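You operate a simulated robot arm through the tools that you are given. There is no shell and no other tool. Be economical: measure what you need, move in short steps, check, and stop when the job is done.

You are at the controls of a simulated robot arm. One attempt, no reset.

JOB
Glue the blue felt square on the cart's beige square block and press it down.
Fine: yellow brush over the block's top, back in its tin; square in the middle; leave the others. Set down upright: yellow brush. A coat counts when it lies all over at full strength: go over it till it gets no stronger.

The check looks at the end state, three seconds after you hand in, the way a careful person would. Anything else that was tipped, shoved, dropped, spilled or broken makes it a failure.

ROBOT AND FRAMES
A 6-joint arm with a two-finger parallel gripper, fixed in place. Base frame: the origin is at the foot of the arm, x ahead of it, y to its left, z up. Units: mm, degrees, N and s.
With the tool pointing down near the work surface it reaches from about 140 to 300 mm from the base axis. Its first joint turns from -66.0 to 66.0 degrees. Payload 2.45 kg.
The tool frame sits at the grasp point between the pads (the TCP): z along the fingers, y along the line on which they close. The tips reach 24 mm beyond it. The gripper opens to 68 mm. The fingers are 17 mm wide and 10 mm thick; the gripper's body (40 by 70 mm) begins 41 mm behind the TCP.
Orientation is that of the tool frame in the base frame, as [roll, pitch, yaw] about the fixed x, y, z axes, in that order (R = Rz(yaw) Ry(pitch) Rx(roll)). With the fingers straight down and closing along the base's y, the tool's x points along the base's -x, its y along +y and its z along -z.

CONTROLS
- The arm moves only by the tool nudge_tool. Its argument "moves" is a list of rows, each a list of 7 numbers: the shift along the tool's x, y, z in mm, then the turn, a rotation vector about the tool's x, y, z in rad, then the opening, from 0 (shut) to 1 (fully open). In form: [[tx, ty, tz, rx, ry, rz, gripper], ...]. A call has 1 to 20 rows; each row shifts and turns the commanded pose from where the row before left it, along the tool's axes as they then stand. Each row takes 0.2 s and may step no farther than 50 mm and 8.6 degrees from the row before; otherwise, or with a gripper value out of range, the whole call is refused. Where a pose cannot be reached the arm comes as near as it can. A force on the tool above 50 N (or 10 N above the force at the start of the call, whichever is more), or a blocked arm, ends the call early, and 0.2 s more pass. Each finger travels about 108 mm/s and halts on what it meets, pressing with about 44 N; the grip force reading is that of the motor and also rises with nothing between the fingers. The clock runs only during rows and for 0.2 s after the last one: add rows that do not move to give the fingers time. It gives the time, the measured TCP pose, the force on the tool (base axes), the opening and the grip force at its end, in the units of the frame above (readings bear some noise), with the torque about the TCP (base axes, N m) and any sound that the robot's microphone picked up, and new pictures: "pictures" is both (left out), scene, wrist or none.
- Cameras (640 x 400 px; columns grow to the right, rows downward): "scene" is fixed at [155.6, 412.1, 1443.9]; the picture's right is [-0.85, -0.53, 0.00], its down [-0.39, 0.62, -0.68] and it looks along [0.36, -0.57, -0.74] (base axes); focal length 315 px, centre (320, 200). "wrist" rides on the gripper at [84, 11, -75] in the tool frame; the picture's right is [-0.13, 0.99, 0.00], its down [-0.60, -0.08, -0.79] and it looks along [-0.79, -0.10, 0.61] (tool axes); focal length 251 px, centre (320, 200). There is no depth. A picture from a camera that has moved, and an enlarged one, comes with that camera's place and axes in the base frame and with its lens.
- zoom(camera, box): a new picture of the part [left, top, right, bottom] of that camera's present view, enlarged. No time passes.
- job_done(): hands the job in; it is judged then, once.

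Go step by step. Nothing tells you positions but the pictures and the camera data: compare them with the known pose of the tool, close in by small moves and look again before you grip or let go. The budget is 120 turns and 200 pictures, counting those below and the enlarged ones. Unless the task says otherwise, let go and move clear before handing in.

The tools are called after "Request:" as name(argument=value, ...) on one line, values as JSON. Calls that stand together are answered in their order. nudge_tool: Moves the arm, as the interface text tells. Its arguments: {"type":"object","properties":{"moves":{"type":"array","items":{"type":"array","items":{"type":"number"}}},"pictures":{"type":"string","enum":["both","scene","wrist","none"]}},"required":["moves"]} The other tools are called the same way: zoom (camera, box) takes an enlarged picture of a part of a camera's view; job_done () hands the job in.

At the start:

```text
clock: 0.0
tool_pos: [445.0, 116.7, 1021.2]
tcp_rot: [180.0, 0.0, 180.0]
force: [-0.1, 0.4, -0.9]
wrist_torque: [0.04, -0.01, 0.0]
width: 67.9
grasp_force: 0.0
```

scene: 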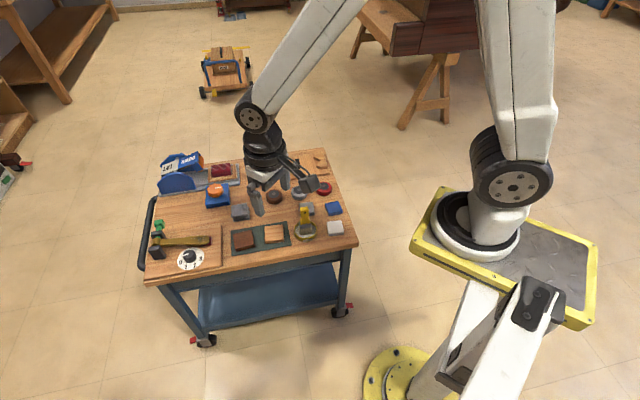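
wrist: 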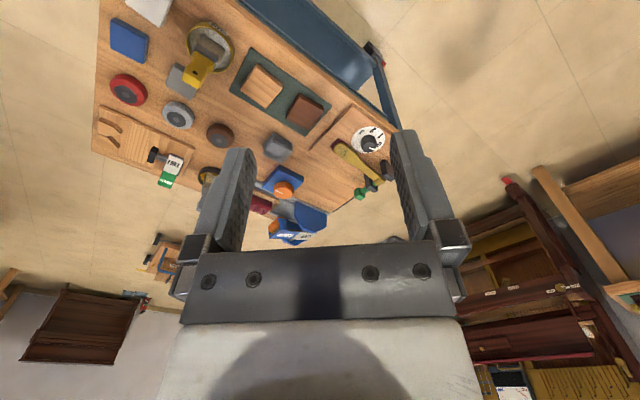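

The cart's top carries several blocks, felt squares, and a yellow brush in a tin. I'll zoom in to identify them.

Request:
zoom(camera="scene", box=[140, 140, 360, 280])

Request:
zoom(camera="wrist", box=[80, 0, 400, 220])

```text
2.86 times, centred on (250, 210) of scene
camera zoom: at [155.6, 412.1, 1443.9], right [-0.85, -0.53, 0.0], down [-0.39, 0.62, -0.68], along [0.36, -0.57, -0.74], focal length 900 px, centre (520, 171)
```

zoom: 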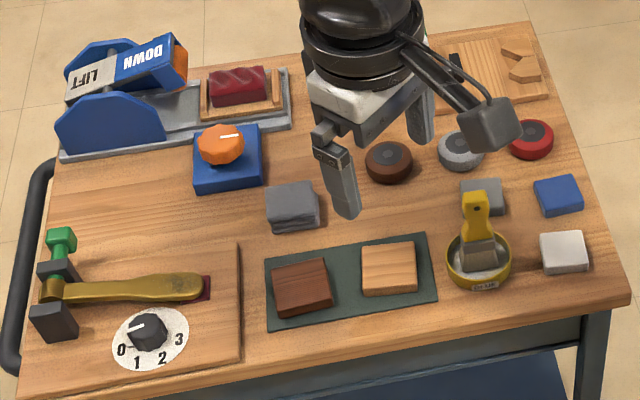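

```text
1.82 times, centred on (240, 110) of wrist
camera zoom: at [361.1, 126.4, 1096.9], right [0.13, 0.99, 0.0], down [0.6, -0.08, 0.79], along [0.79, -0.1, -0.61], focal length 457 px, centre (466, 364)
```

zoom: 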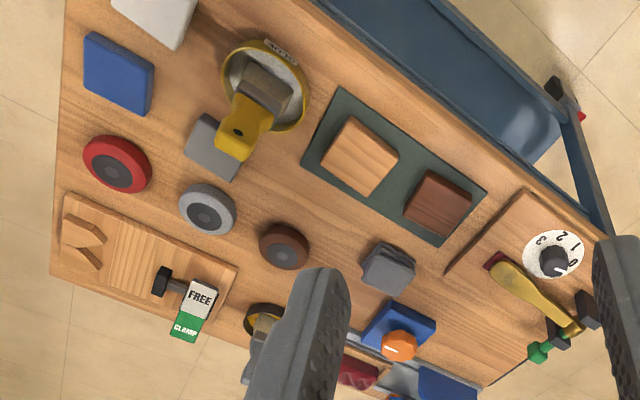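

The yellow brush stands in the GLUE tin near (510,-62). The beige block is around (600,-20), the blue felt around (490,-200), and the tabletop at about z 620. I'll move over for a closer look.

Request:
nudge_tool(moves=[[0, -44, 30, 0, 0, 0, 1], [0, -44, 30, 0, 0, 0, 1], [0, -44, 30, 0, 0, 0, 1], [0, -45, 30, 0, 0, 0, 1], [0, 0, 0, 0, 0, 0, 1], [0, 0, 0, 0, 0, 0, 1]])

```text
refused: row 1 steps farther than a row can; nothing moved
```

That step was slightly too long, so I'll use smaller rows.

Request:
nudge_tool(moves=[[0, -36, 24, 0, 0, 0, 1], [0, -36, 24, 0, 0, 0, 1], [0, -36, 24, 0, 0, 0, 1], [0, -36, 24, 0, 0, 0, 1], [0, -36, 24, 0, 0, 0, 1], [0, 0, 0, 0, 0, 0, 1], [0, 0, 0, 0, 0, 0, 1]])

```text
clock: 1.6
tool_pos: [445.9, -66.3, 901.8]
tcp_rot: [-179.9, 0.1, -179.9]
force: [-0.2, 0.3, 0.1]
wrist_torque: [-0.03, -0.03, -0.02]
width: 67.8
grasp_force: 0.0
camera wrist: at [360.6, -55.4, 977.4], right [0.13, 0.99, 0.0], down [0.6, -0.08, 0.79], along [0.79, -0.1, -0.61], focal length 251 px, centre (320, 200)
```

scene: 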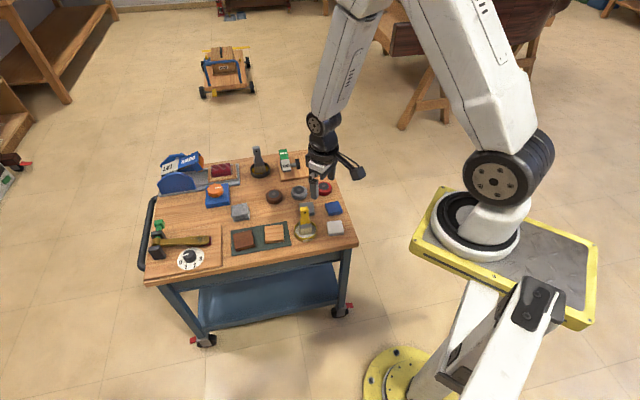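
wrist: 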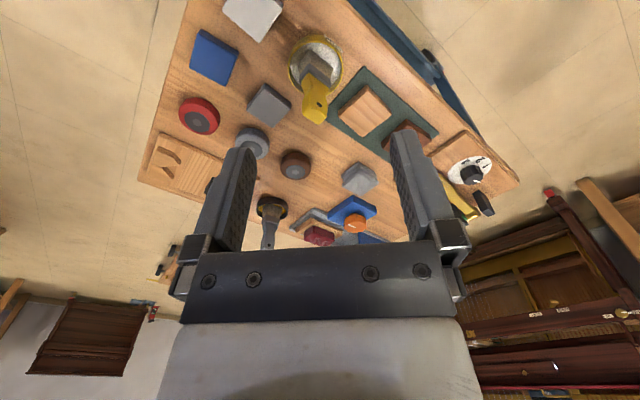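

Motion works as commanded. I'll zoom on the tin, block and felt in both views.

Request:
zoom(camera="wrist", box=[170, 0, 430, 160])

Request:
zoom(camera="scene", box=[225, 170, 355, 260])

```text
2.46 times, centred on (300, 80) of wrist
camera zoom: at [360.6, -55.4, 977.4], right [0.13, 0.99, 0.0], down [0.6, -0.08, 0.79], along [0.79, -0.1, -0.61], focal length 619 px, centre (369, 495)
```

zoom: 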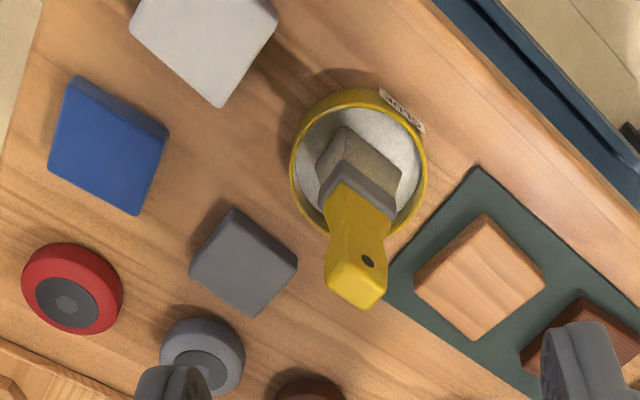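

```text
4.44 times, centred on (290, 215) of scene
camera zoom: at [155.7, 412.0, 1443.9], right [-0.85, -0.53, 0.0], down [-0.39, 0.62, -0.68], along [0.36, -0.57, -0.74], focal length 1400 px, centre (453, 133)
```

zoom: 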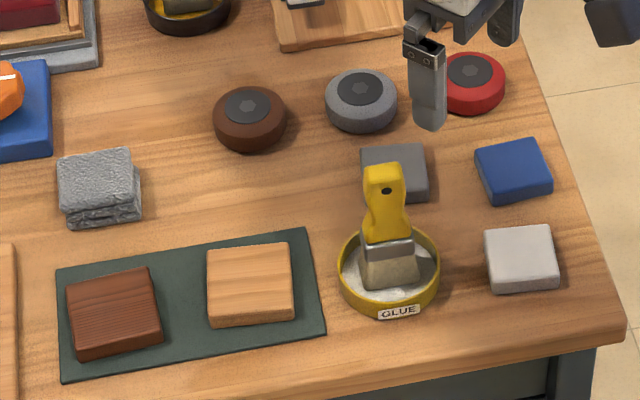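

The brush stands upright at about (522,-82) with its top near z 734. I'll tilt the tool back so the wrist camera looks nearly straight down and gives me a clean plan view.

Request:
nudge_tool(moves=[[-45, -10, 0, 0, 0, 0, 1], [-30, 0, 0, 0, 0.145, 0, 1], [0, 0, 0, 0, 0.145, 0, 1], [0, 0, 0, 0, 0.145, 0, 1], [0, 0, 0, 0, 0.145, 0, 1], [0, 0, 0, 0, 0.145, 0, 1], [0, 0, 0, 0, 0.145, 0, 1], [0, 0, 0, 0, 0, 0, 1], [0, 0, 0, 0, 0, 0, 1]], pictures="wrist")

```text
clock: 3.6
tool_pos: [520.4, -74.3, 902.8]
tcp_rot: [-180.0, -49.9, -180.0]
force: [0.2, -0.1, -0.3]
wrist_torque: [-0.01, 0.03, -0.01]
width: 68.2
grasp_force: 0.1
camera wrist: at [523.5, -63.9, 1014.8], right [0.08, 0.99, -0.1], down [1.0, -0.08, 0.05], along [0.04, -0.1, -0.99], focal length 251 px, centre (320, 200)
```

wrist: 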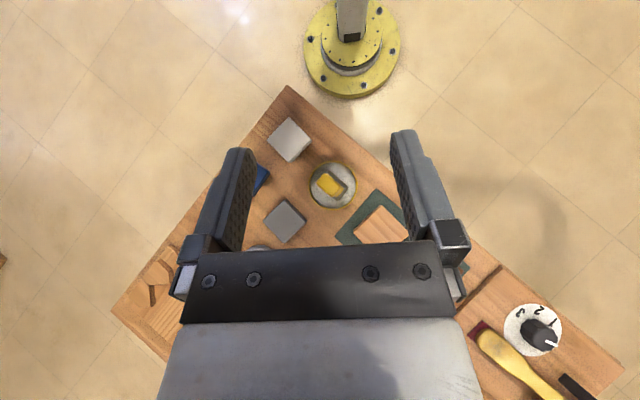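

Request:
zoom(camera="wrist", box=[240, 100, 420, 260])

```text
2.50 times, centred on (330, 180) of wrist
camera zoom: at [523.5, -63.9, 1014.8], right [0.08, 0.99, -0.1], down [1.0, -0.08, 0.05], along [0.04, -0.1, -0.99], focal length 629 px, centre (295, 250)
```

zoom: 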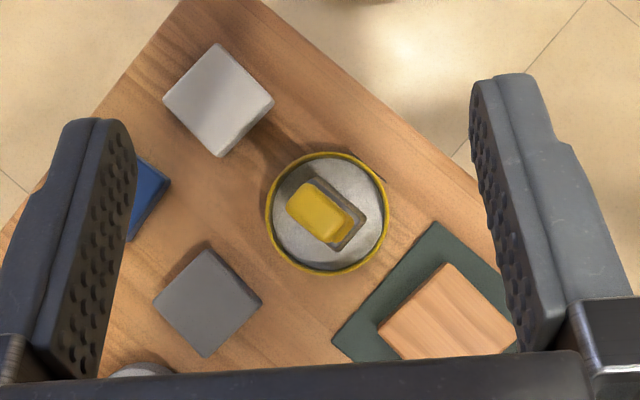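

The plan view shows the brush's broad side at about 53° and the cart at 44°, with the handle near (517,-80). I'll return the tool to vertical, yaw 53° so the jaws close across the handle's thickness, and hover above it.

Request:
nudge_tool(moves=[[0, 0, 0, 0, -0.145, 0, 1], [0, 0, 0, 0, -0.145, 0, 1], [0, 0, 0, 0, -0.145, 0, 1], [0, 0, 0, 0, -0.145, 0, 1], [0, 0, 0, 0, -0.145, 0, 1], [0, 0, 0, 0, -0.145, 0, 1], [3, -6, 40, 0, 0, 0, 1], [0, 0, 30, 0, 0, 0, 1], [0, 0, 30, 0, 0, 0, 1], [0, 0, 0, 0, 0, -0.132, 1], [0, 0, 0, 0, 0, -0.132, 1], [0, 0, 0, 0, 0, -0.132, 1], [0, 0, 0, 0, 0, -0.132, 1], [0, 0, 0, 0, 0, -0.132, 1], [0, 0, 0, 0, 0, -0.132, 1], [0, 0, 0, 0, 0, -0.132, 1], [0, 0, 0, 0, 0, 0, 1], [0, 0, 0, 0, 0, 0, 1]])

```text
clock: 7.4
tool_pos: [518.0, -78.8, 800.6]
tcp_rot: [180.0, 0.0, -127.0]
force: [0.7, -0.7, -0.6]
wrist_torque: [0.03, 0.0, 0.01]
width: 67.8
grasp_force: 0.1
camera wrist: at [458.2, -140.8, 876.5], right [-0.71, 0.7, 0.0], down [0.43, 0.43, 0.79], along [0.56, 0.57, -0.61], focal length 251 px, centre (320, 200)
```

scene: 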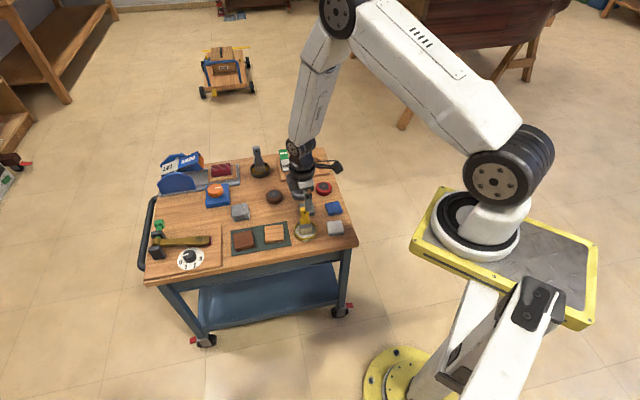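
wrist: 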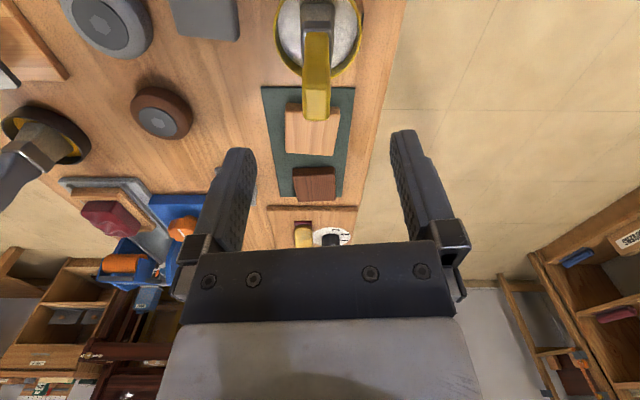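

I'm hovering over the brush, so I'll zoom in to check alignment before going down.

Request:
zoom(camera="wrist", box=[240, 0, 400, 130])

Request:
zoom(camera="scene", box=[270, 160, 350, 250])

```text
3.08 times, centred on (320, 65) of wrist
camera zoom: at [458.2, -140.8, 876.5], right [-0.71, 0.7, 0.0], down [0.43, 0.43, 0.79], along [0.56, 0.57, -0.61], focal length 774 px, centre (320, 615)
```

zoom: 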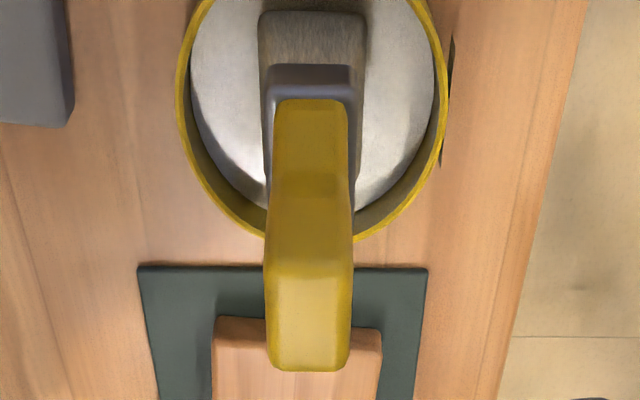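

```text
4.44 times, centred on (310, 205) of scene
camera zoom: at [155.6, 412.1, 1443.9], right [-0.85, -0.53, 0.0], down [-0.39, 0.62, -0.68], along [0.36, -0.57, -0.74], focal length 1400 px, centre (364, 178)
```

zoom: 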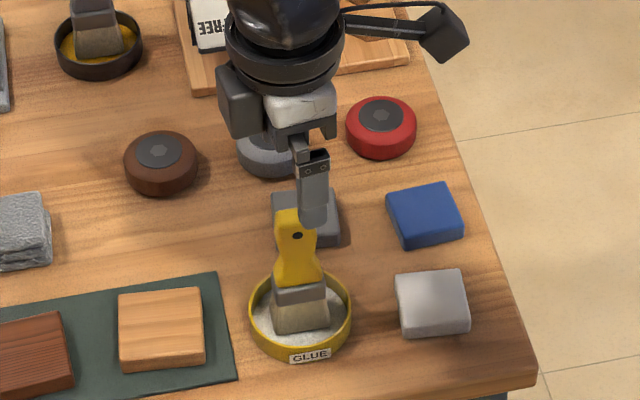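

Seen edge-on, the brush is actually at about 45°, and the tool is about 2.5 mm off. I'll correct both and descend partway.

Request:
nudge_tool(moves=[[0, 0, 0, 0, 0, 0.135, 1], [-1, -2.5, 0, 0, 0, 0, 1], [0, 0, 25, 0, 0, 0, 1], [0, 0, 20, 0, 0, 0, 1], [0, 0, 0, 0, 0, 0, 1]])

Request:
zoom(camera="wrist", box=[200, 20, 440, 230])

```text
clock: 8.6
tool_pos: [523.0, -79.5, 756.1]
tcp_rot: [-179.9, 0.0, -134.9]
force: [-0.8, -0.5, -0.4]
wrist_torque: [0.02, 0.01, 0.02]
width: 67.9
grasp_force: 0.1
camera wrist: at [455.0, -132.0, 831.5], right [-0.61, 0.79, 0.0], down [0.48, 0.37, 0.79], along [0.63, 0.49, -0.61], focal length 251 px, centre (320, 200)
```

scene: 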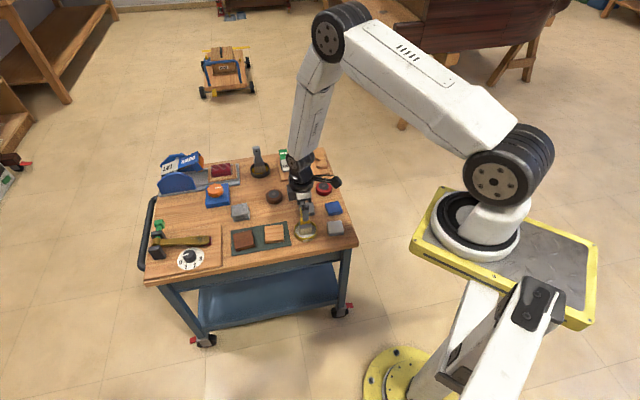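
wrist: 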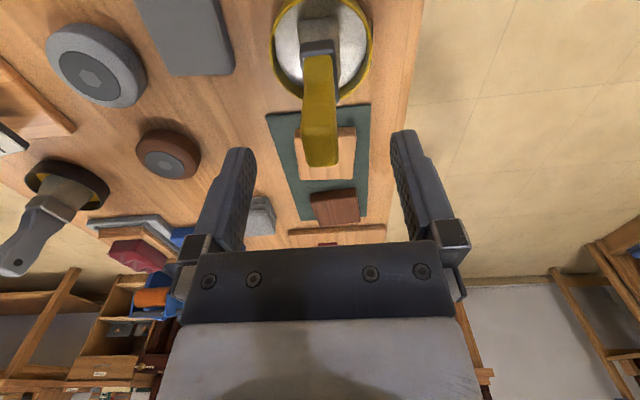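

```text
1.90 times, centred on (320, 125) of wrist
camera zoom: at [455.0, -132.0, 831.5], right [-0.61, 0.79, 0.0], down [0.48, 0.37, 0.79], along [0.63, 0.49, -0.61], focal length 479 px, centre (320, 343)
```

zoom: 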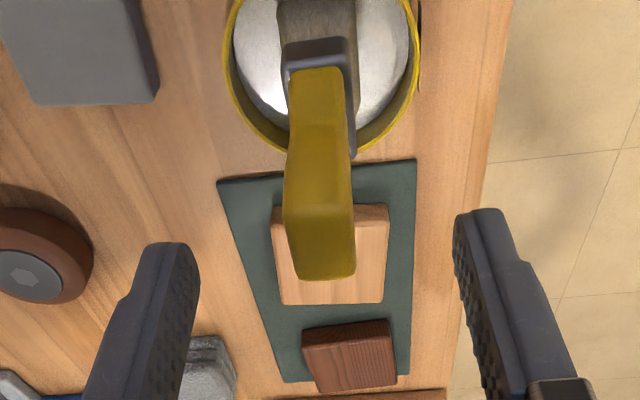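

The handle is centred between the jaws. I'll descend to the grip height and close.

Request:
nudge_tool(moves=[[0, 0, 15, 0, 0, 0, 1], [0, 0, 15, 0, 0, 0, 1], [0, 0, 13, 0, 0, 0, 1], [0, 0, 0, 0, 0, 0, 1], [0, 0, 0, 0, 0, 0, 0.6], [0, 0, 0, 0, 0, 0, 0.35], [0, 0, 0, 0, 0, 0, 0.2], [0, 0, 0, 0, 0, 0, 0], [0, 0, 0, 0, 0, 0, 0], [0, 0, 0, 0, 0, 0, 0]])

Request:
zoom(camera="scene", box=[260, 150, 360, 250])

```text
clock: 10.8
tool_pos: [522.4, -80.7, 713.9]
tcp_rot: [179.9, 0.0, -134.7]
force: [-0.6, 0.0, 0.0]
wrist_torque: [0.02, -0.03, 0.0]
width: 16.8
grasp_force: 36.1
camera wrist: at [454.7, -133.2, 788.8], right [-0.61, 0.79, 0.0], down [0.48, 0.37, 0.79], along [0.63, 0.49, -0.61], focal length 251 px, centre (320, 200)
```

scene: 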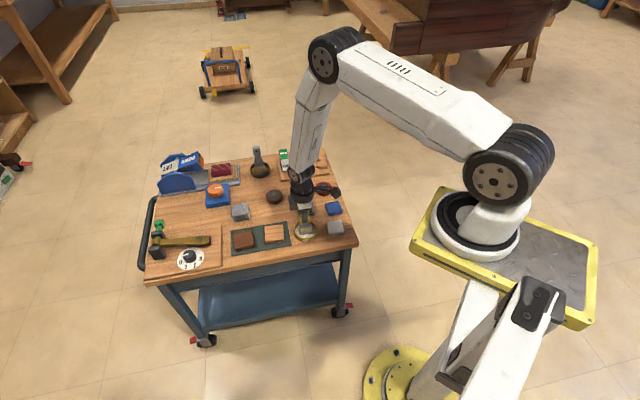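
wrist: 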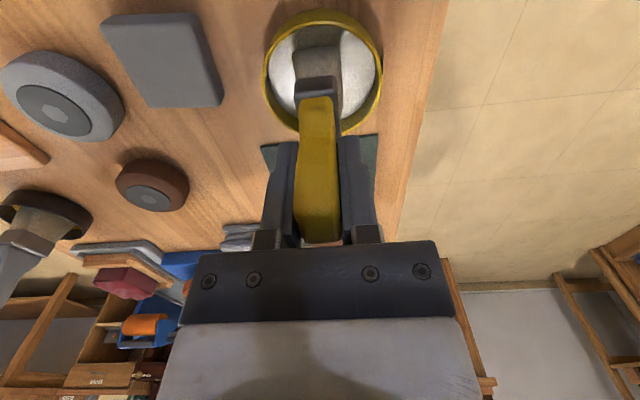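

```text
4.00 times, centred on (310, 200) of scene
camera zoom: at [155.7, 412.1, 1443.9], right [-0.85, -0.53, 0.0], down [-0.39, 0.62, -0.68], along [0.36, -0.57, -0.74], focal length 1260 px, centre (360, 200)
```

zoom: 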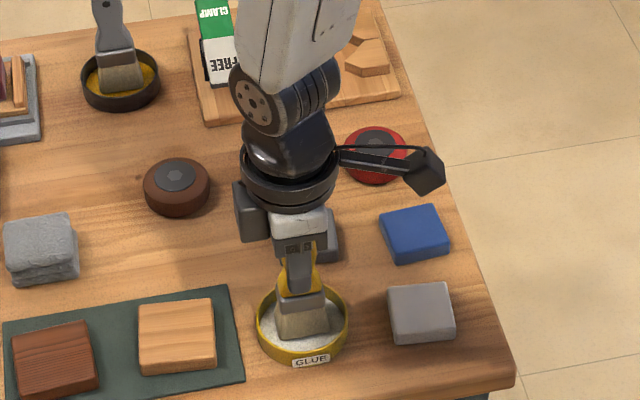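

The brush is gripped at a 16.8 mm width, and its rest pose is TCP ≈ (522.5,-80,713.9). I'll lift it straight up.

Request:
nudge_tool(moves=[[0, 0, -10, 0, 0, 0, 0], [0, 0, -15, 0, 0, 0, 0], [0, 0, -20, 0, 0, 0, 0], [0, 0, -20, 0, 0, 0, 0], [0, 0, 0, 0, 0, 0, 0]])

Request:
zoom(camera="scene", box=[230, 150, 350, 260])

Request:
zoom(camera="wrist", box=[220, 0, 420, 200])

```text
clock: 12.0
tool_pos: [519.9, -81.3, 778.3]
tcp_rot: [180.0, -0.1, -134.8]
force: [-0.5, 0.0, -0.6]
wrist_torque: [0.01, -0.02, 0.0]
width: 16.8
grasp_force: 34.9
camera wrist: at [452.2, -133.9, 854.2], right [-0.61, 0.79, 0.0], down [0.48, 0.37, 0.79], along [0.63, 0.49, -0.61], focal length 251 px, centre (320, 200)
```

scene: 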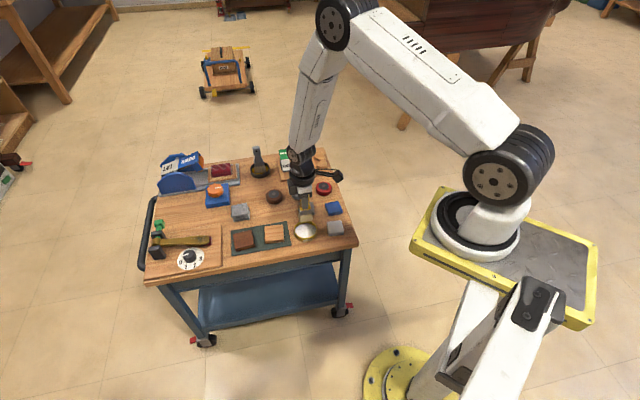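
wrist: 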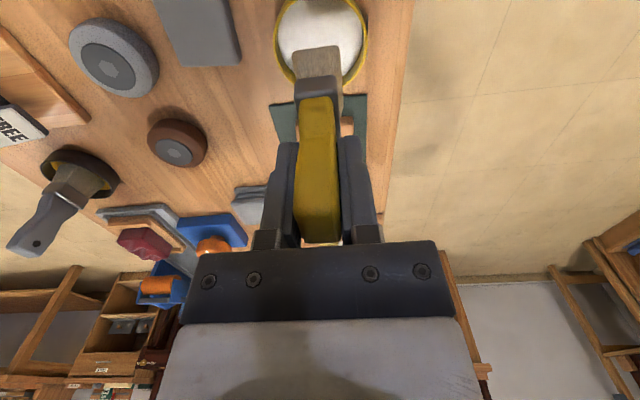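

```text
3.64 times, centred on (290, 205) of scene
camera zoom: at [155.7, 412.1, 1443.9], right [-0.85, -0.53, 0.0], down [-0.39, 0.62, -0.68], along [0.36, -0.57, -0.74], focal length 1146 px, centre (429, 182)
```

zoom: 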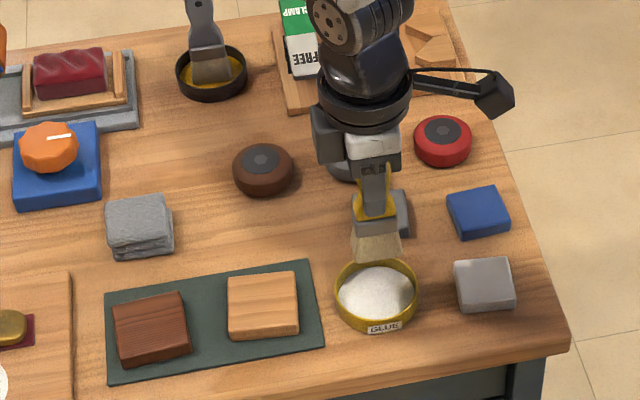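

```text
2.00 times, centred on (320, 100) of wrist
camera zoom: at [452.2, -133.9, 854.2], right [-0.61, 0.79, 0.0], down [0.48, 0.37, 0.79], along [0.63, 0.49, -0.61], focal length 503 px, centre (320, 400)
```

zoom: 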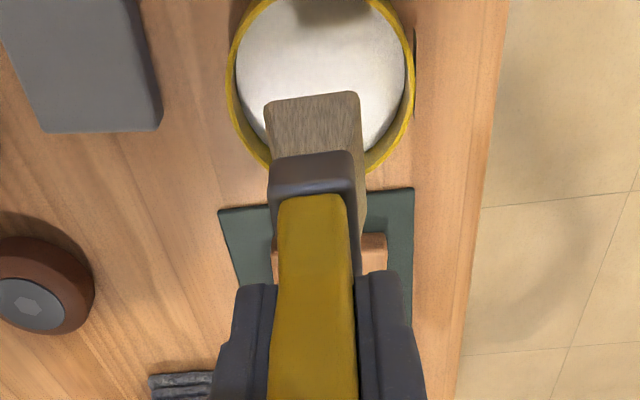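

The brush is out with clean glue in the tin. The beige block's top centre is about (598.5,-17,630). I'll move above it at height and look.

Request:
nudge_tool(moves=[[-33, -3, 0, 0, 0, 0, 0], [-33, -3, 0, 0, 0, 0, 0], [-33, -3.5, 0, 0, 0, 0, 0], [0, 0, 10, 0, 0, 0, 0], [0, 0, 0, 0, 0, 0, 0]])

Request:
zoom(camera="scene", box=[220, 180, 330, 260])

Request:
zoom(camera="wrist", box=[220, 0, 420, 180])

```text
clock: 13.2
tool_pos: [598.6, -18.2, 768.9]
tcp_rot: [-180.0, 0.0, -134.8]
force: [0.6, -0.9, -0.6]
wrist_torque: [0.02, 0.03, 0.04]
width: 16.7
grasp_force: 35.2
camera wrist: at [531.1, -70.7, 844.4], right [-0.61, 0.79, 0.0], down [0.48, 0.37, 0.79], along [0.63, 0.49, -0.61], focal length 251 px, centre (320, 200)
```

scene: 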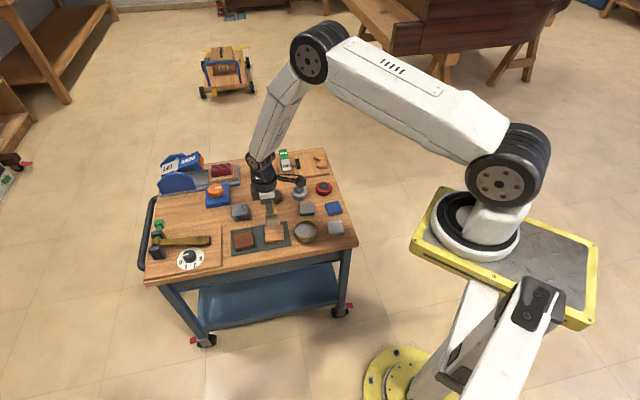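
wrist: 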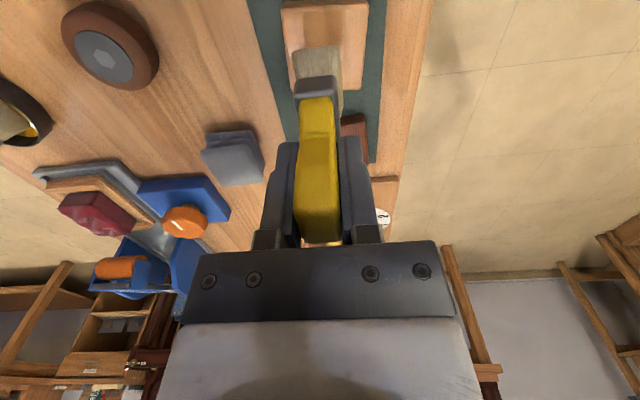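

```text
5.00 times, centred on (275, 220) of scene
camera zoom: at [155.7, 412.1, 1443.9], right [-0.85, -0.53, 0.0], down [-0.39, 0.62, -0.68], along [0.36, -0.57, -0.74], focal length 1575 px, centre (545, 100)
```

zoom: 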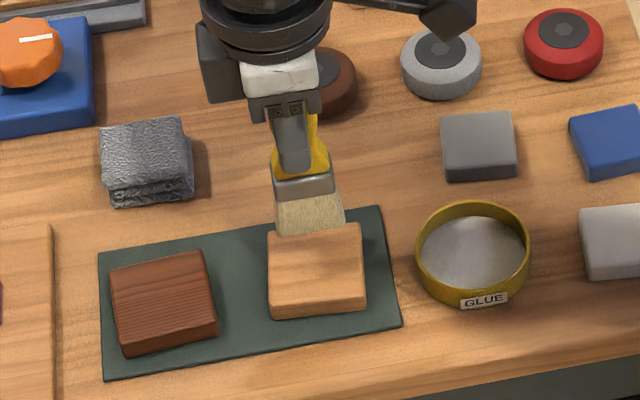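

```text
2.22 times, centred on (320, 90) of wrist
camera zoom: at [531.1, -70.7, 844.4], right [-0.61, 0.79, 0.0], down [0.48, 0.37, 0.79], along [0.63, 0.49, -0.61], focal length 559 px, centre (320, 444)
```

zoom: 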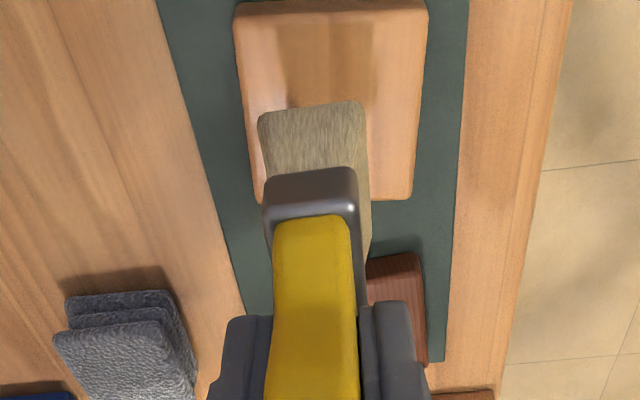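

The brush hangs over the block, whose edges run at about 41.5° with its centre near (598,-15.5). I'll rotate 3.5° to match and lower toward contact in small steps.

Request:
nudge_tool(moves=[[-1, 2.5, 0, 0, 0, 0.06, 0], [0, 0, 10, 0, 0, 0, 0], [0, 0, 10, 0, 0, 0, 0], [0, 0, 5, 0, 0, 0, 0], [0, 0, 0, 0, 0, 0, 0]], pictures="none")

Request:
zoom(camera="scene", box=[240, 190, 310, 250])

Request:
zoom(camera="wrist", box=[220, 0, 420, 180])

```text
clock: 14.4
tool_pos: [596.3, -15.0, 745.2]
tcp_rot: [-180.0, -0.1, -138.3]
force: [-0.8, 0.5, -0.7]
wrist_torque: [0.02, 0.01, 0.04]
width: 16.7
grasp_force: 35.2
```

```text
6.67 times, centred on (275, 220) of scene
camera zoom: at [155.7, 412.1, 1443.9], right [-0.85, -0.53, 0.0], down [-0.39, 0.62, -0.68], along [0.36, -0.57, -0.74], focal length 2100 px, centre (620, 67)
```

zoom: 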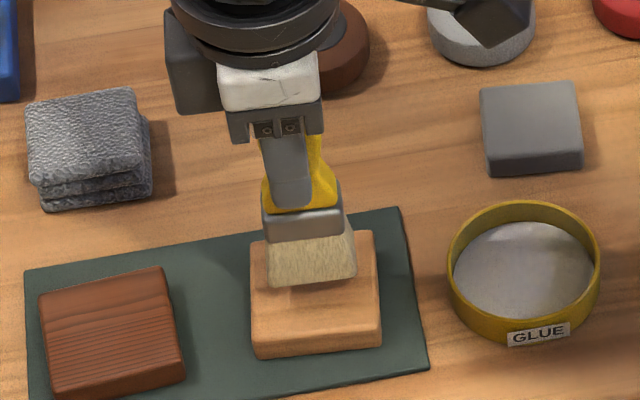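

```text
2.22 times, centred on (320, 90) of wrist
camera zoom: at [525.7, -63.3, 819.7], right [-0.56, 0.83, 0.0], down [0.5, 0.34, 0.79], along [0.66, 0.45, -0.61], focal length 559 px, centre (320, 444)
```

zoom: 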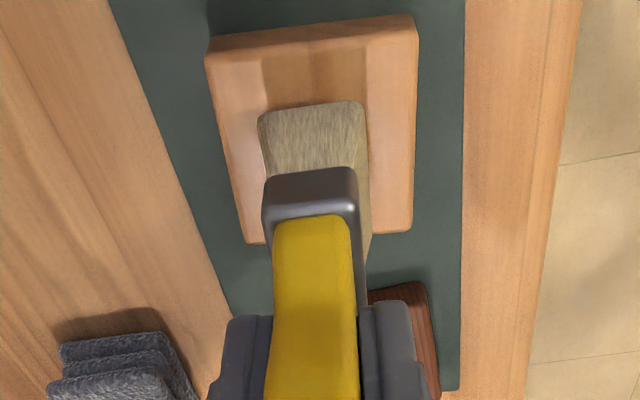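

The brush is still a few mm above the block and well aligned. I'll continue down gently, watching the force.

Request:
nudge_tool(moves=[[0, 0, 4, 0, 0, 0, 0], [0, 0, 0, 0, 0, 0, 0]], pictures="none")

Request:
nudge_tool(moves=[[0, 0, 3, 0, 0, 0, 0], [0, 0, 0, 0, 0, 0, 0]], pictures="none")

Request:
nudge_tool(moves=[[0, 0, 3, 0, 0, 0, 0], [0, 0, 0, 0, 0, 0, 0]], pictures="none")

Request:
zoom(camera="scene", box=[240, 190, 310, 250])

```text
clock: 15.0
tool_pos: [596.9, -15.5, 740.2]
tcp_rot: [180.0, -0.1, -138.2]
force: [-0.2, 0.0, -1.1]
wrist_torque: [-0.01, 0.02, -0.02]
width: 16.8
grasp_force: 35.5
```

```text
clock: 15.6
tool_pos: [596.6, -16.7, 736.4]
tcp_rot: [180.0, -0.1, -138.2]
force: [-0.6, 0.6, -1.2]
wrist_torque: [0.01, 0.03, 0.02]
width: 16.8
grasp_force: 35.8
```

```text
clock: 16.2
tool_pos: [595.7, -14.7, 733.9]
tcp_rot: [180.0, 0.0, -138.2]
force: [-0.1, 0.6, -0.6]
wrist_torque: [-0.01, -0.01, -0.03]
width: 16.5
grasp_force: 35.4
```

```text
6.67 times, centred on (275, 220) of scene
camera zoom: at [155.7, 412.1, 1443.9], right [-0.85, -0.53, 0.0], down [-0.39, 0.62, -0.68], along [0.36, -0.57, -0.74], focal length 2100 px, centre (620, 67)
```

zoom: 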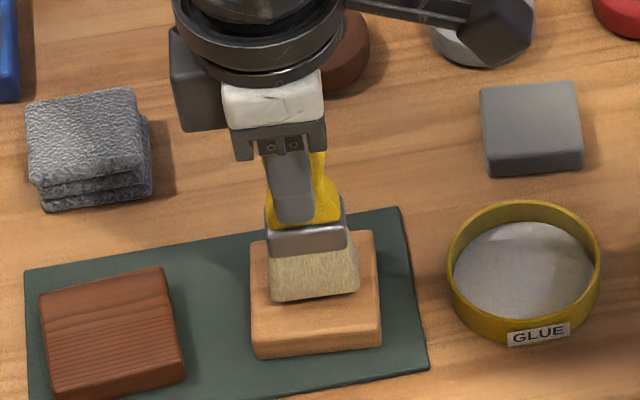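

No contact force yet, so I'll keep lowering.

Request:
nudge_tool(moves=[[0, 0, 2, 0, 0, 0, 0], [0, 0, 0, 0, 0, 0, 0]], pictures="none")

Request:
nudge_tool(moves=[[0, 0, 2, 0, 0, 0, 0], [0, 0, 0, 0, 0, 0, 0]], pictures="none")

Request:
nudge_tool(moves=[[0, 0, 2, 0, 0, 0, 0], [0, 0, 0, 0, 0, 0, 0]], pictures="none")

Request:
zoom(camera="scene", box=[240, 190, 310, 250])

```text
clock: 16.8
tool_pos: [595.2, -15.3, 731.0]
tcp_rot: [180.0, 0.0, -138.1]
force: [-0.3, -0.4, -0.9]
wrist_torque: [-0.03, -0.04, 0.03]
width: 16.5
grasp_force: 35.5
```

```text
clock: 17.4
tool_pos: [597.0, -14.0, 728.8]
tcp_rot: [179.9, 0.0, -138.2]
force: [-0.5, 0.5, -1.0]
wrist_torque: [0.01, -0.01, 0.01]
width: 16.8
grasp_force: 35.2
```

```text
clock: 18.0
tool_pos: [596.2, -14.4, 728.5]
tcp_rot: [-180.0, 0.1, -138.2]
force: [-5.9, 1.6, 19.4]
wrist_torque: [0.05, 0.57, 0.02]
width: 16.6
grasp_force: 35.2
```

```text
6.67 times, centred on (275, 220) of scene
camera zoom: at [155.2, 412.1, 1444.0], right [-0.85, -0.53, 0.0], down [-0.39, 0.62, -0.68], along [0.36, -0.57, -0.74], focal length 2100 px, centre (620, 67)
```

zoom: 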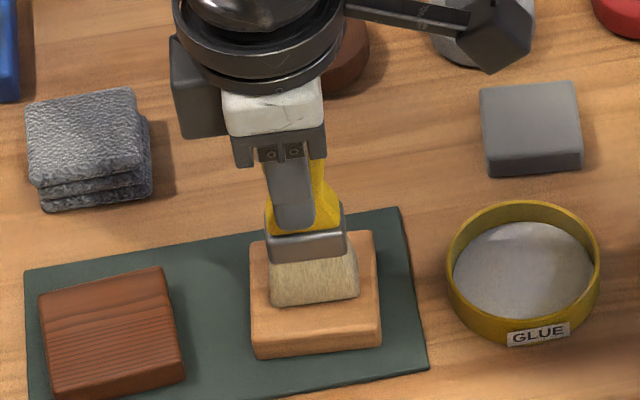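

Contact is at z≈728.5 and the brush is centred on the block. I'll ease off a little to get a light pressure and make a first short stroke.

Request:
nudge_tool(moves=[[0, 0, -0.6, 0, 0, 0, 0], [0, 0, 0, 0, 0, 0, 0]], pictures="none")

Request:
nudge_tool(moves=[[0, 4, 0, 0, 0, 0, 0], [0, 4, 0, 0, 0, 0, 0], [0, 4, 0, 0, 0, 0, 0], [0, 4, 0, 0, 0, 0, 0], [0, 4, 0, 0, 0, 0, 0], [0, 0, 0, 0, 0, 0, 0]], pictures="none")

Request:
zoom(camera="scene", box=[240, 190, 310, 250])

```text
clock: 18.6
tool_pos: [596.6, -14.2, 728.3]
tcp_rot: [-180.0, 0.2, -138.2]
force: [-2.4, 2.3, 16.0]
wrist_torque: [0.1, 0.25, -0.03]
width: 16.9
grasp_force: 35.5
```

```text
clock: 20.0
tool_pos: [584.6, 0.4, 729.2]
tcp_rot: [-179.9, 0.2, -138.1]
force: [2.5, -5.1, 15.6]
wrist_torque: [-0.49, -0.24, 0.02]
width: 16.8
grasp_force: 35.8
```

```text
6.67 times, centred on (275, 220) of scene
camera zoom: at [155.4, 412.0, 1444.0], right [-0.85, -0.53, 0.0], down [-0.39, 0.62, -0.68], along [0.36, -0.57, -0.74], focal length 2100 px, centre (620, 67)
```

zoom: 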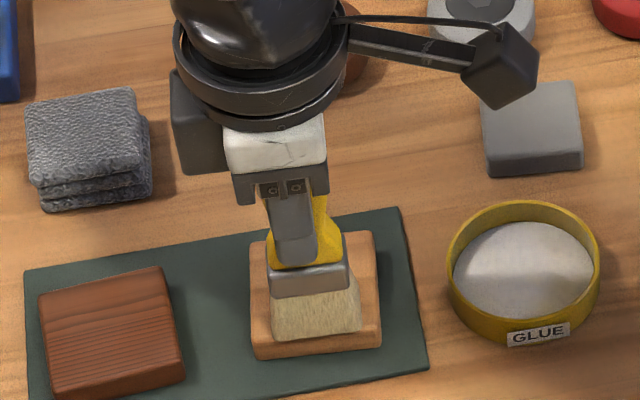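

The block holds still under the brush. I'll finish this stroke, sweep back the other way, and look for a glue trail.

Request:
nudge_tool(moves=[[0, 4, -0.3, 0, 0, 0, 0], [0, 3, 0, 0, 0, 0, 0], [0, -6, 0, 0, 0, 0, 0], [0, -6, 0, 0, 0, 0, 0], [0, -6, 0, 0, 0, 0, 0], [0, -6, 0, 0, 0, 0, 0], [0, -6, 0, 0, 0, 0, 0], [0, -6, 0, 0, 0, 0, 0], [0, -6, 0, 0, 0, 0, 0], [0, -6, 0, 0, 0, 0, 0], [0, -6, 0, 0, 0, 0, 0], [0, 0, 0, 0, 0, 0, 0]], pictures="none")

Request:
zoom(camera="scene", box=[240, 190, 310, 250])

Request:
zoom(camera="wrist", box=[220, 0, 420, 180])

```text
clock: 22.6
tool_pos: [614.5, -34.9, 729.7]
tcp_rot: [-179.9, 0.0, -138.2]
force: [-4.7, 2.9, 17.1]
wrist_torque: [0.36, 0.52, -0.03]
width: 16.6
grasp_force: 35.0
```

```text
6.67 times, centred on (275, 220) of scene
camera zoom: at [155.2, 412.2, 1443.9], right [-0.85, -0.53, 0.0], down [-0.39, 0.62, -0.68], along [0.36, -0.57, -0.74], focal length 2100 px, centre (620, 67)
```

zoom: 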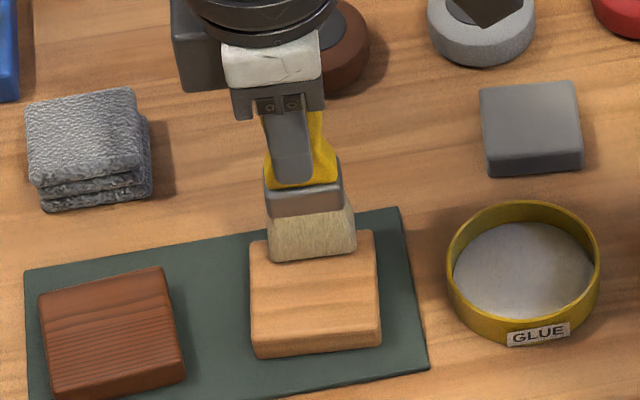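

```text
2.22 times, centred on (320, 90) of wrist
camera zoom: at [543.2, -84.0, 803.9], right [-0.56, 0.83, 0.0], down [0.5, 0.34, 0.79], along [0.66, 0.45, -0.61], focal length 559 px, centre (320, 444)
```

zoom: 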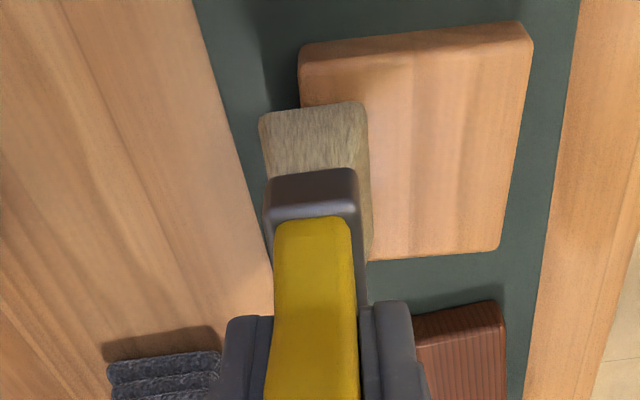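

I can't see an obvious glue coat, so I'll enlarge further.

Request:
zoom(camera="wrist", box=[300, 0, 400, 80])

Request:
zoom(camera="scene", box=[262, 212, 288, 246])

```text
5.00 times, centred on (350, 40) of wrist
camera zoom: at [543.2, -84.0, 803.9], right [-0.56, 0.83, 0.0], down [0.5, 0.34, 0.79], along [0.66, 0.45, -0.61], focal length 1257 px, centre (170, 1000)
```

zoom: 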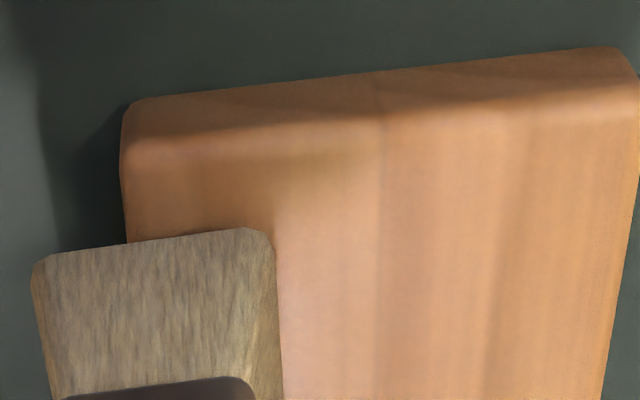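

```text
11.76 times, centred on (275, 229) of scene
camera zoom: at [155.2, 412.2, 1443.9], right [-0.85, -0.53, 0.0], down [-0.39, 0.62, -0.68], along [0.36, -0.57, -0.74], focal length 3706 px, centre (849, -141)
```

zoom: 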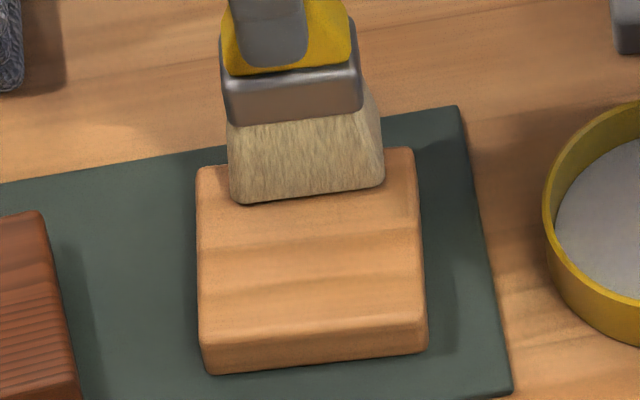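

No coat is visible and the bristles look dry. I'll take the brush back to its tin to load it properly, lifting first and then moving above the tin.

Request:
nudge_tool(moves=[[0, 0, -20, 0, 0, 0, 0], [0, 0, -25, 0, 0, 0, 0], [33, 9.5, 0, 0, 0, 0, 0], [33, 9.5, 0, 0, 0, 0, 0], [33.3, 9.5, 0, 0, 0, 0, 0], [0, 0, 0, 0, 0, -0.06, 0], [0, 0, 0, 0, 0, 0, 0]])

Request:
zoom(camera="scene", box=[250, 190, 340, 250])

Request:
zoom(camera="wrist", box=[220, 0, 420, 180])

```text
clock: 24.2
tool_pos: [520.0, -78.3, 771.8]
tcp_rot: [180.0, 0.0, -134.8]
force: [0.0, -0.1, -0.3]
wrist_torque: [-0.01, -0.04, 0.01]
width: 16.7
grasp_force: 35.6
camera wrist: at [452.0, -131.5, 847.9], right [-0.61, 0.79, 0.0], down [0.48, 0.37, 0.79], along [0.63, 0.49, -0.61], focal length 251 px, centre (320, 200)
```

scene: 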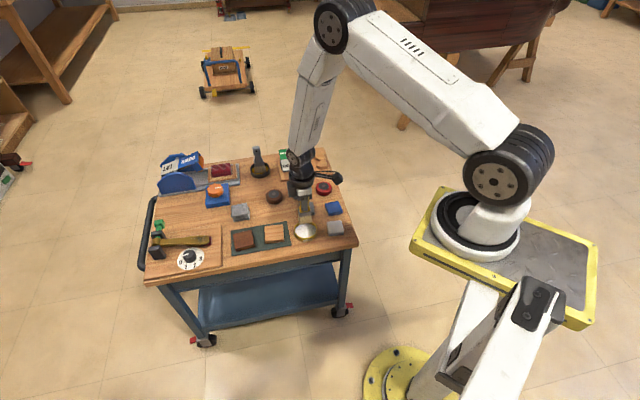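
wrist: 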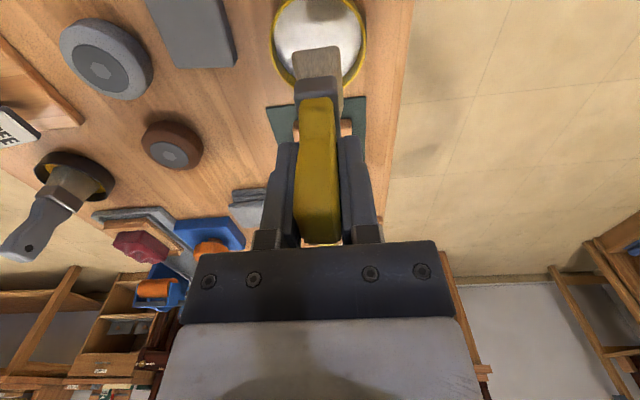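

```text
6.67 times, centred on (295, 220) of scene
camera zoom: at [155.7, 412.1, 1443.9], right [-0.85, -0.53, 0.0], down [-0.39, 0.62, -0.68], along [0.36, -0.57, -0.74], focal length 2100 px, centre (487, 67)
```

zoom: 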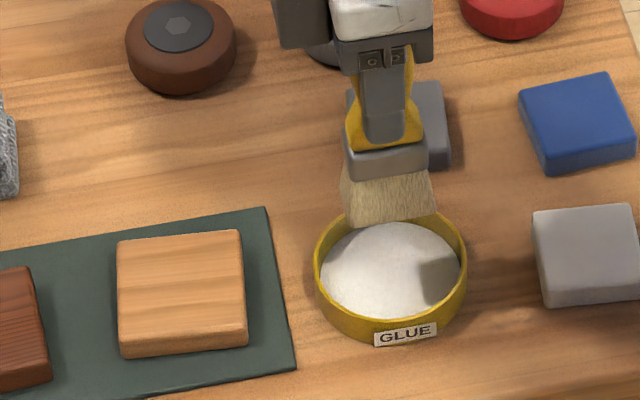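

```text
2.22 times, centred on (320, 90) of wrist
camera zoom: at [452.0, -131.5, 847.9], right [-0.61, 0.79, 0.0], down [0.48, 0.37, 0.79], along [0.63, 0.49, -0.61], focal length 559 px, centre (320, 444)
```

zoom: 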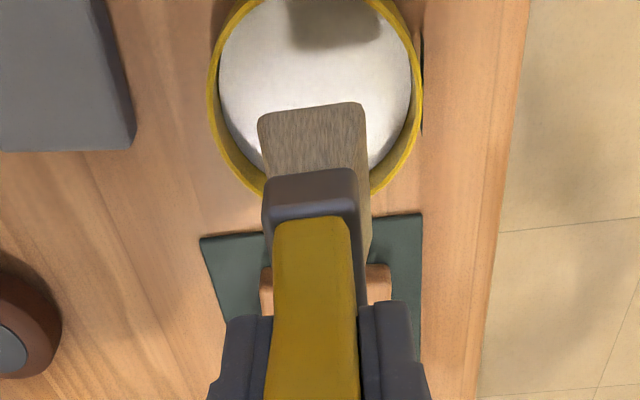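

The brush is above the tin centre, so I'll lower it into the glue in steps and feel for the floor.

Request:
nudge_tool(moves=[[0, 0, 15, 0, 0, 0, 0], [0, 0, 15, 0, 0, 0, 0], [0, 0, 10, 0, 0, 0, 0], [0, 0, 8, 0, 0, 0, 0], [0, 0, 5, 0, 0, 0, 0], [0, 0, 0, 0, 0, 0, 0]], pictures="none")

Request:
nudge_tool(moves=[[0, 0, 3, 0, 0, 0, 0], [0, 0, 0, 0, 0, 0, 0]], pictures="none")

Request:
zoom(camera="wrist", box=[220, 0, 420, 180])

```text
clock: 25.6
tool_pos: [520.9, -79.0, 721.1]
tcp_rot: [-180.0, 0.0, -134.7]
force: [0.8, -0.2, -0.8]
wrist_torque: [0.0, 0.01, 0.03]
width: 16.7
grasp_force: 35.4
```

```text
clock: 26.2
tool_pos: [520.8, -80.6, 717.5]
tcp_rot: [-179.9, 0.1, -134.8]
force: [-0.3, 0.2, -1.1]
wrist_torque: [0.0, 0.0, 0.0]
width: 16.6
grasp_force: 35.4
```

```text
2.22 times, centred on (320, 90) of wrist
camera zoom: at [453.0, -132.1, 792.3], right [-0.61, 0.79, 0.0], down [0.48, 0.37, 0.79], along [0.63, 0.49, -0.61], focal length 559 px, centre (320, 444)
```

zoom: 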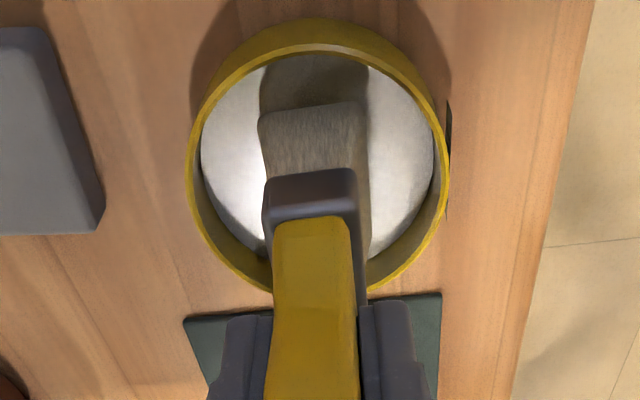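

It's nearly at the glue floor. I'll go the last few millimetres, stir slightly and dwell.

Request:
nudge_tool(moves=[[0, 0, 2, 0, 0, 0, 0], [0, 0, 0, 0, 0, 0, 0]], pictures="none")

Request:
nudge_tool(moves=[[0, 0, 1.5, 0, 0, 0, 0], [0, 0, 0, 0, 0, 0, 0]], pictures="none")

Request:
zoom(camera="wrist", box=[220, 0, 420, 180])

```text
clock: 26.8
tool_pos: [521.0, -80.0, 716.7]
tcp_rot: [180.0, -0.1, -134.8]
force: [-0.7, -0.4, -1.0]
wrist_torque: [0.01, 0.01, -0.02]
width: 16.5
grasp_force: 35.5
```

```text
clock: 27.4
tool_pos: [521.4, -80.4, 712.8]
tcp_rot: [180.0, 0.0, -134.8]
force: [0.0, -0.7, -1.5]
wrist_torque: [-0.01, 0.01, 0.0]
width: 16.6
grasp_force: 35.5
```

```text
2.22 times, centred on (320, 90) of wrist
camera zoom: at [453.3, -132.3, 789.0], right [-0.61, 0.79, 0.0], down [0.48, 0.37, 0.79], along [0.63, 0.49, -0.61], focal length 559 px, centre (320, 444)
```

zoom: 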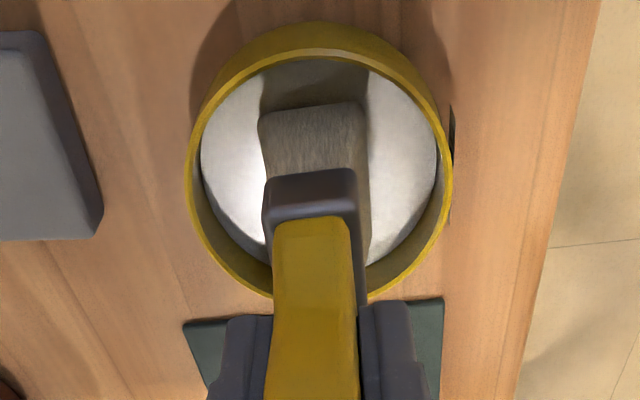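

There's no floor contact yet, so I'll continue in 1–1.5 mm steps.

Request:
nudge_tool(moves=[[0, 0, 1.5, 0, 0, 0, 0], [0, 0, 0, 0, 0, 0, 0]], pictures="none")

Request:
nudge_tool(moves=[[0, 0, 1, 0, 0, 0, 0], [0, 0, 0, 0, 0, 0, 0]], pictures="none")

Request:
zoom(camera="wrist", box=[220, 0, 420, 180])

```text
clock: 28.0
tool_pos: [519.4, -80.0, 712.9]
tcp_rot: [-180.0, 0.1, -134.8]
force: [-3.3, 0.5, 12.3]
wrist_torque: [-0.17, 0.39, 0.03]
width: 16.8
grasp_force: 35.3
```

```text
clock: 28.6
tool_pos: [520.1, -79.5, 713.2]
tcp_rot: [-180.0, 0.1, -134.7]
force: [-5.5, 2.3, 30.6]
wrist_torque: [0.05, 0.52, -0.01]
width: 16.7
grasp_force: 35.3
```

```text
2.22 times, centred on (320, 90) of wrist
camera zoom: at [453.2, -132.2, 787.8], right [-0.61, 0.79, 0.0], down [0.48, 0.37, 0.79], along [0.63, 0.49, -0.61], focal length 559 px, centre (320, 444)
```

zoom: 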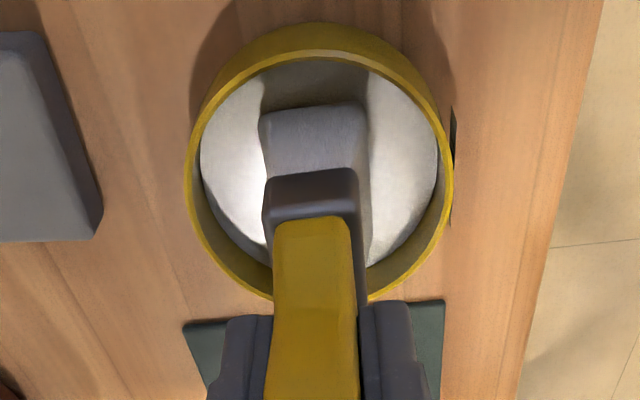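

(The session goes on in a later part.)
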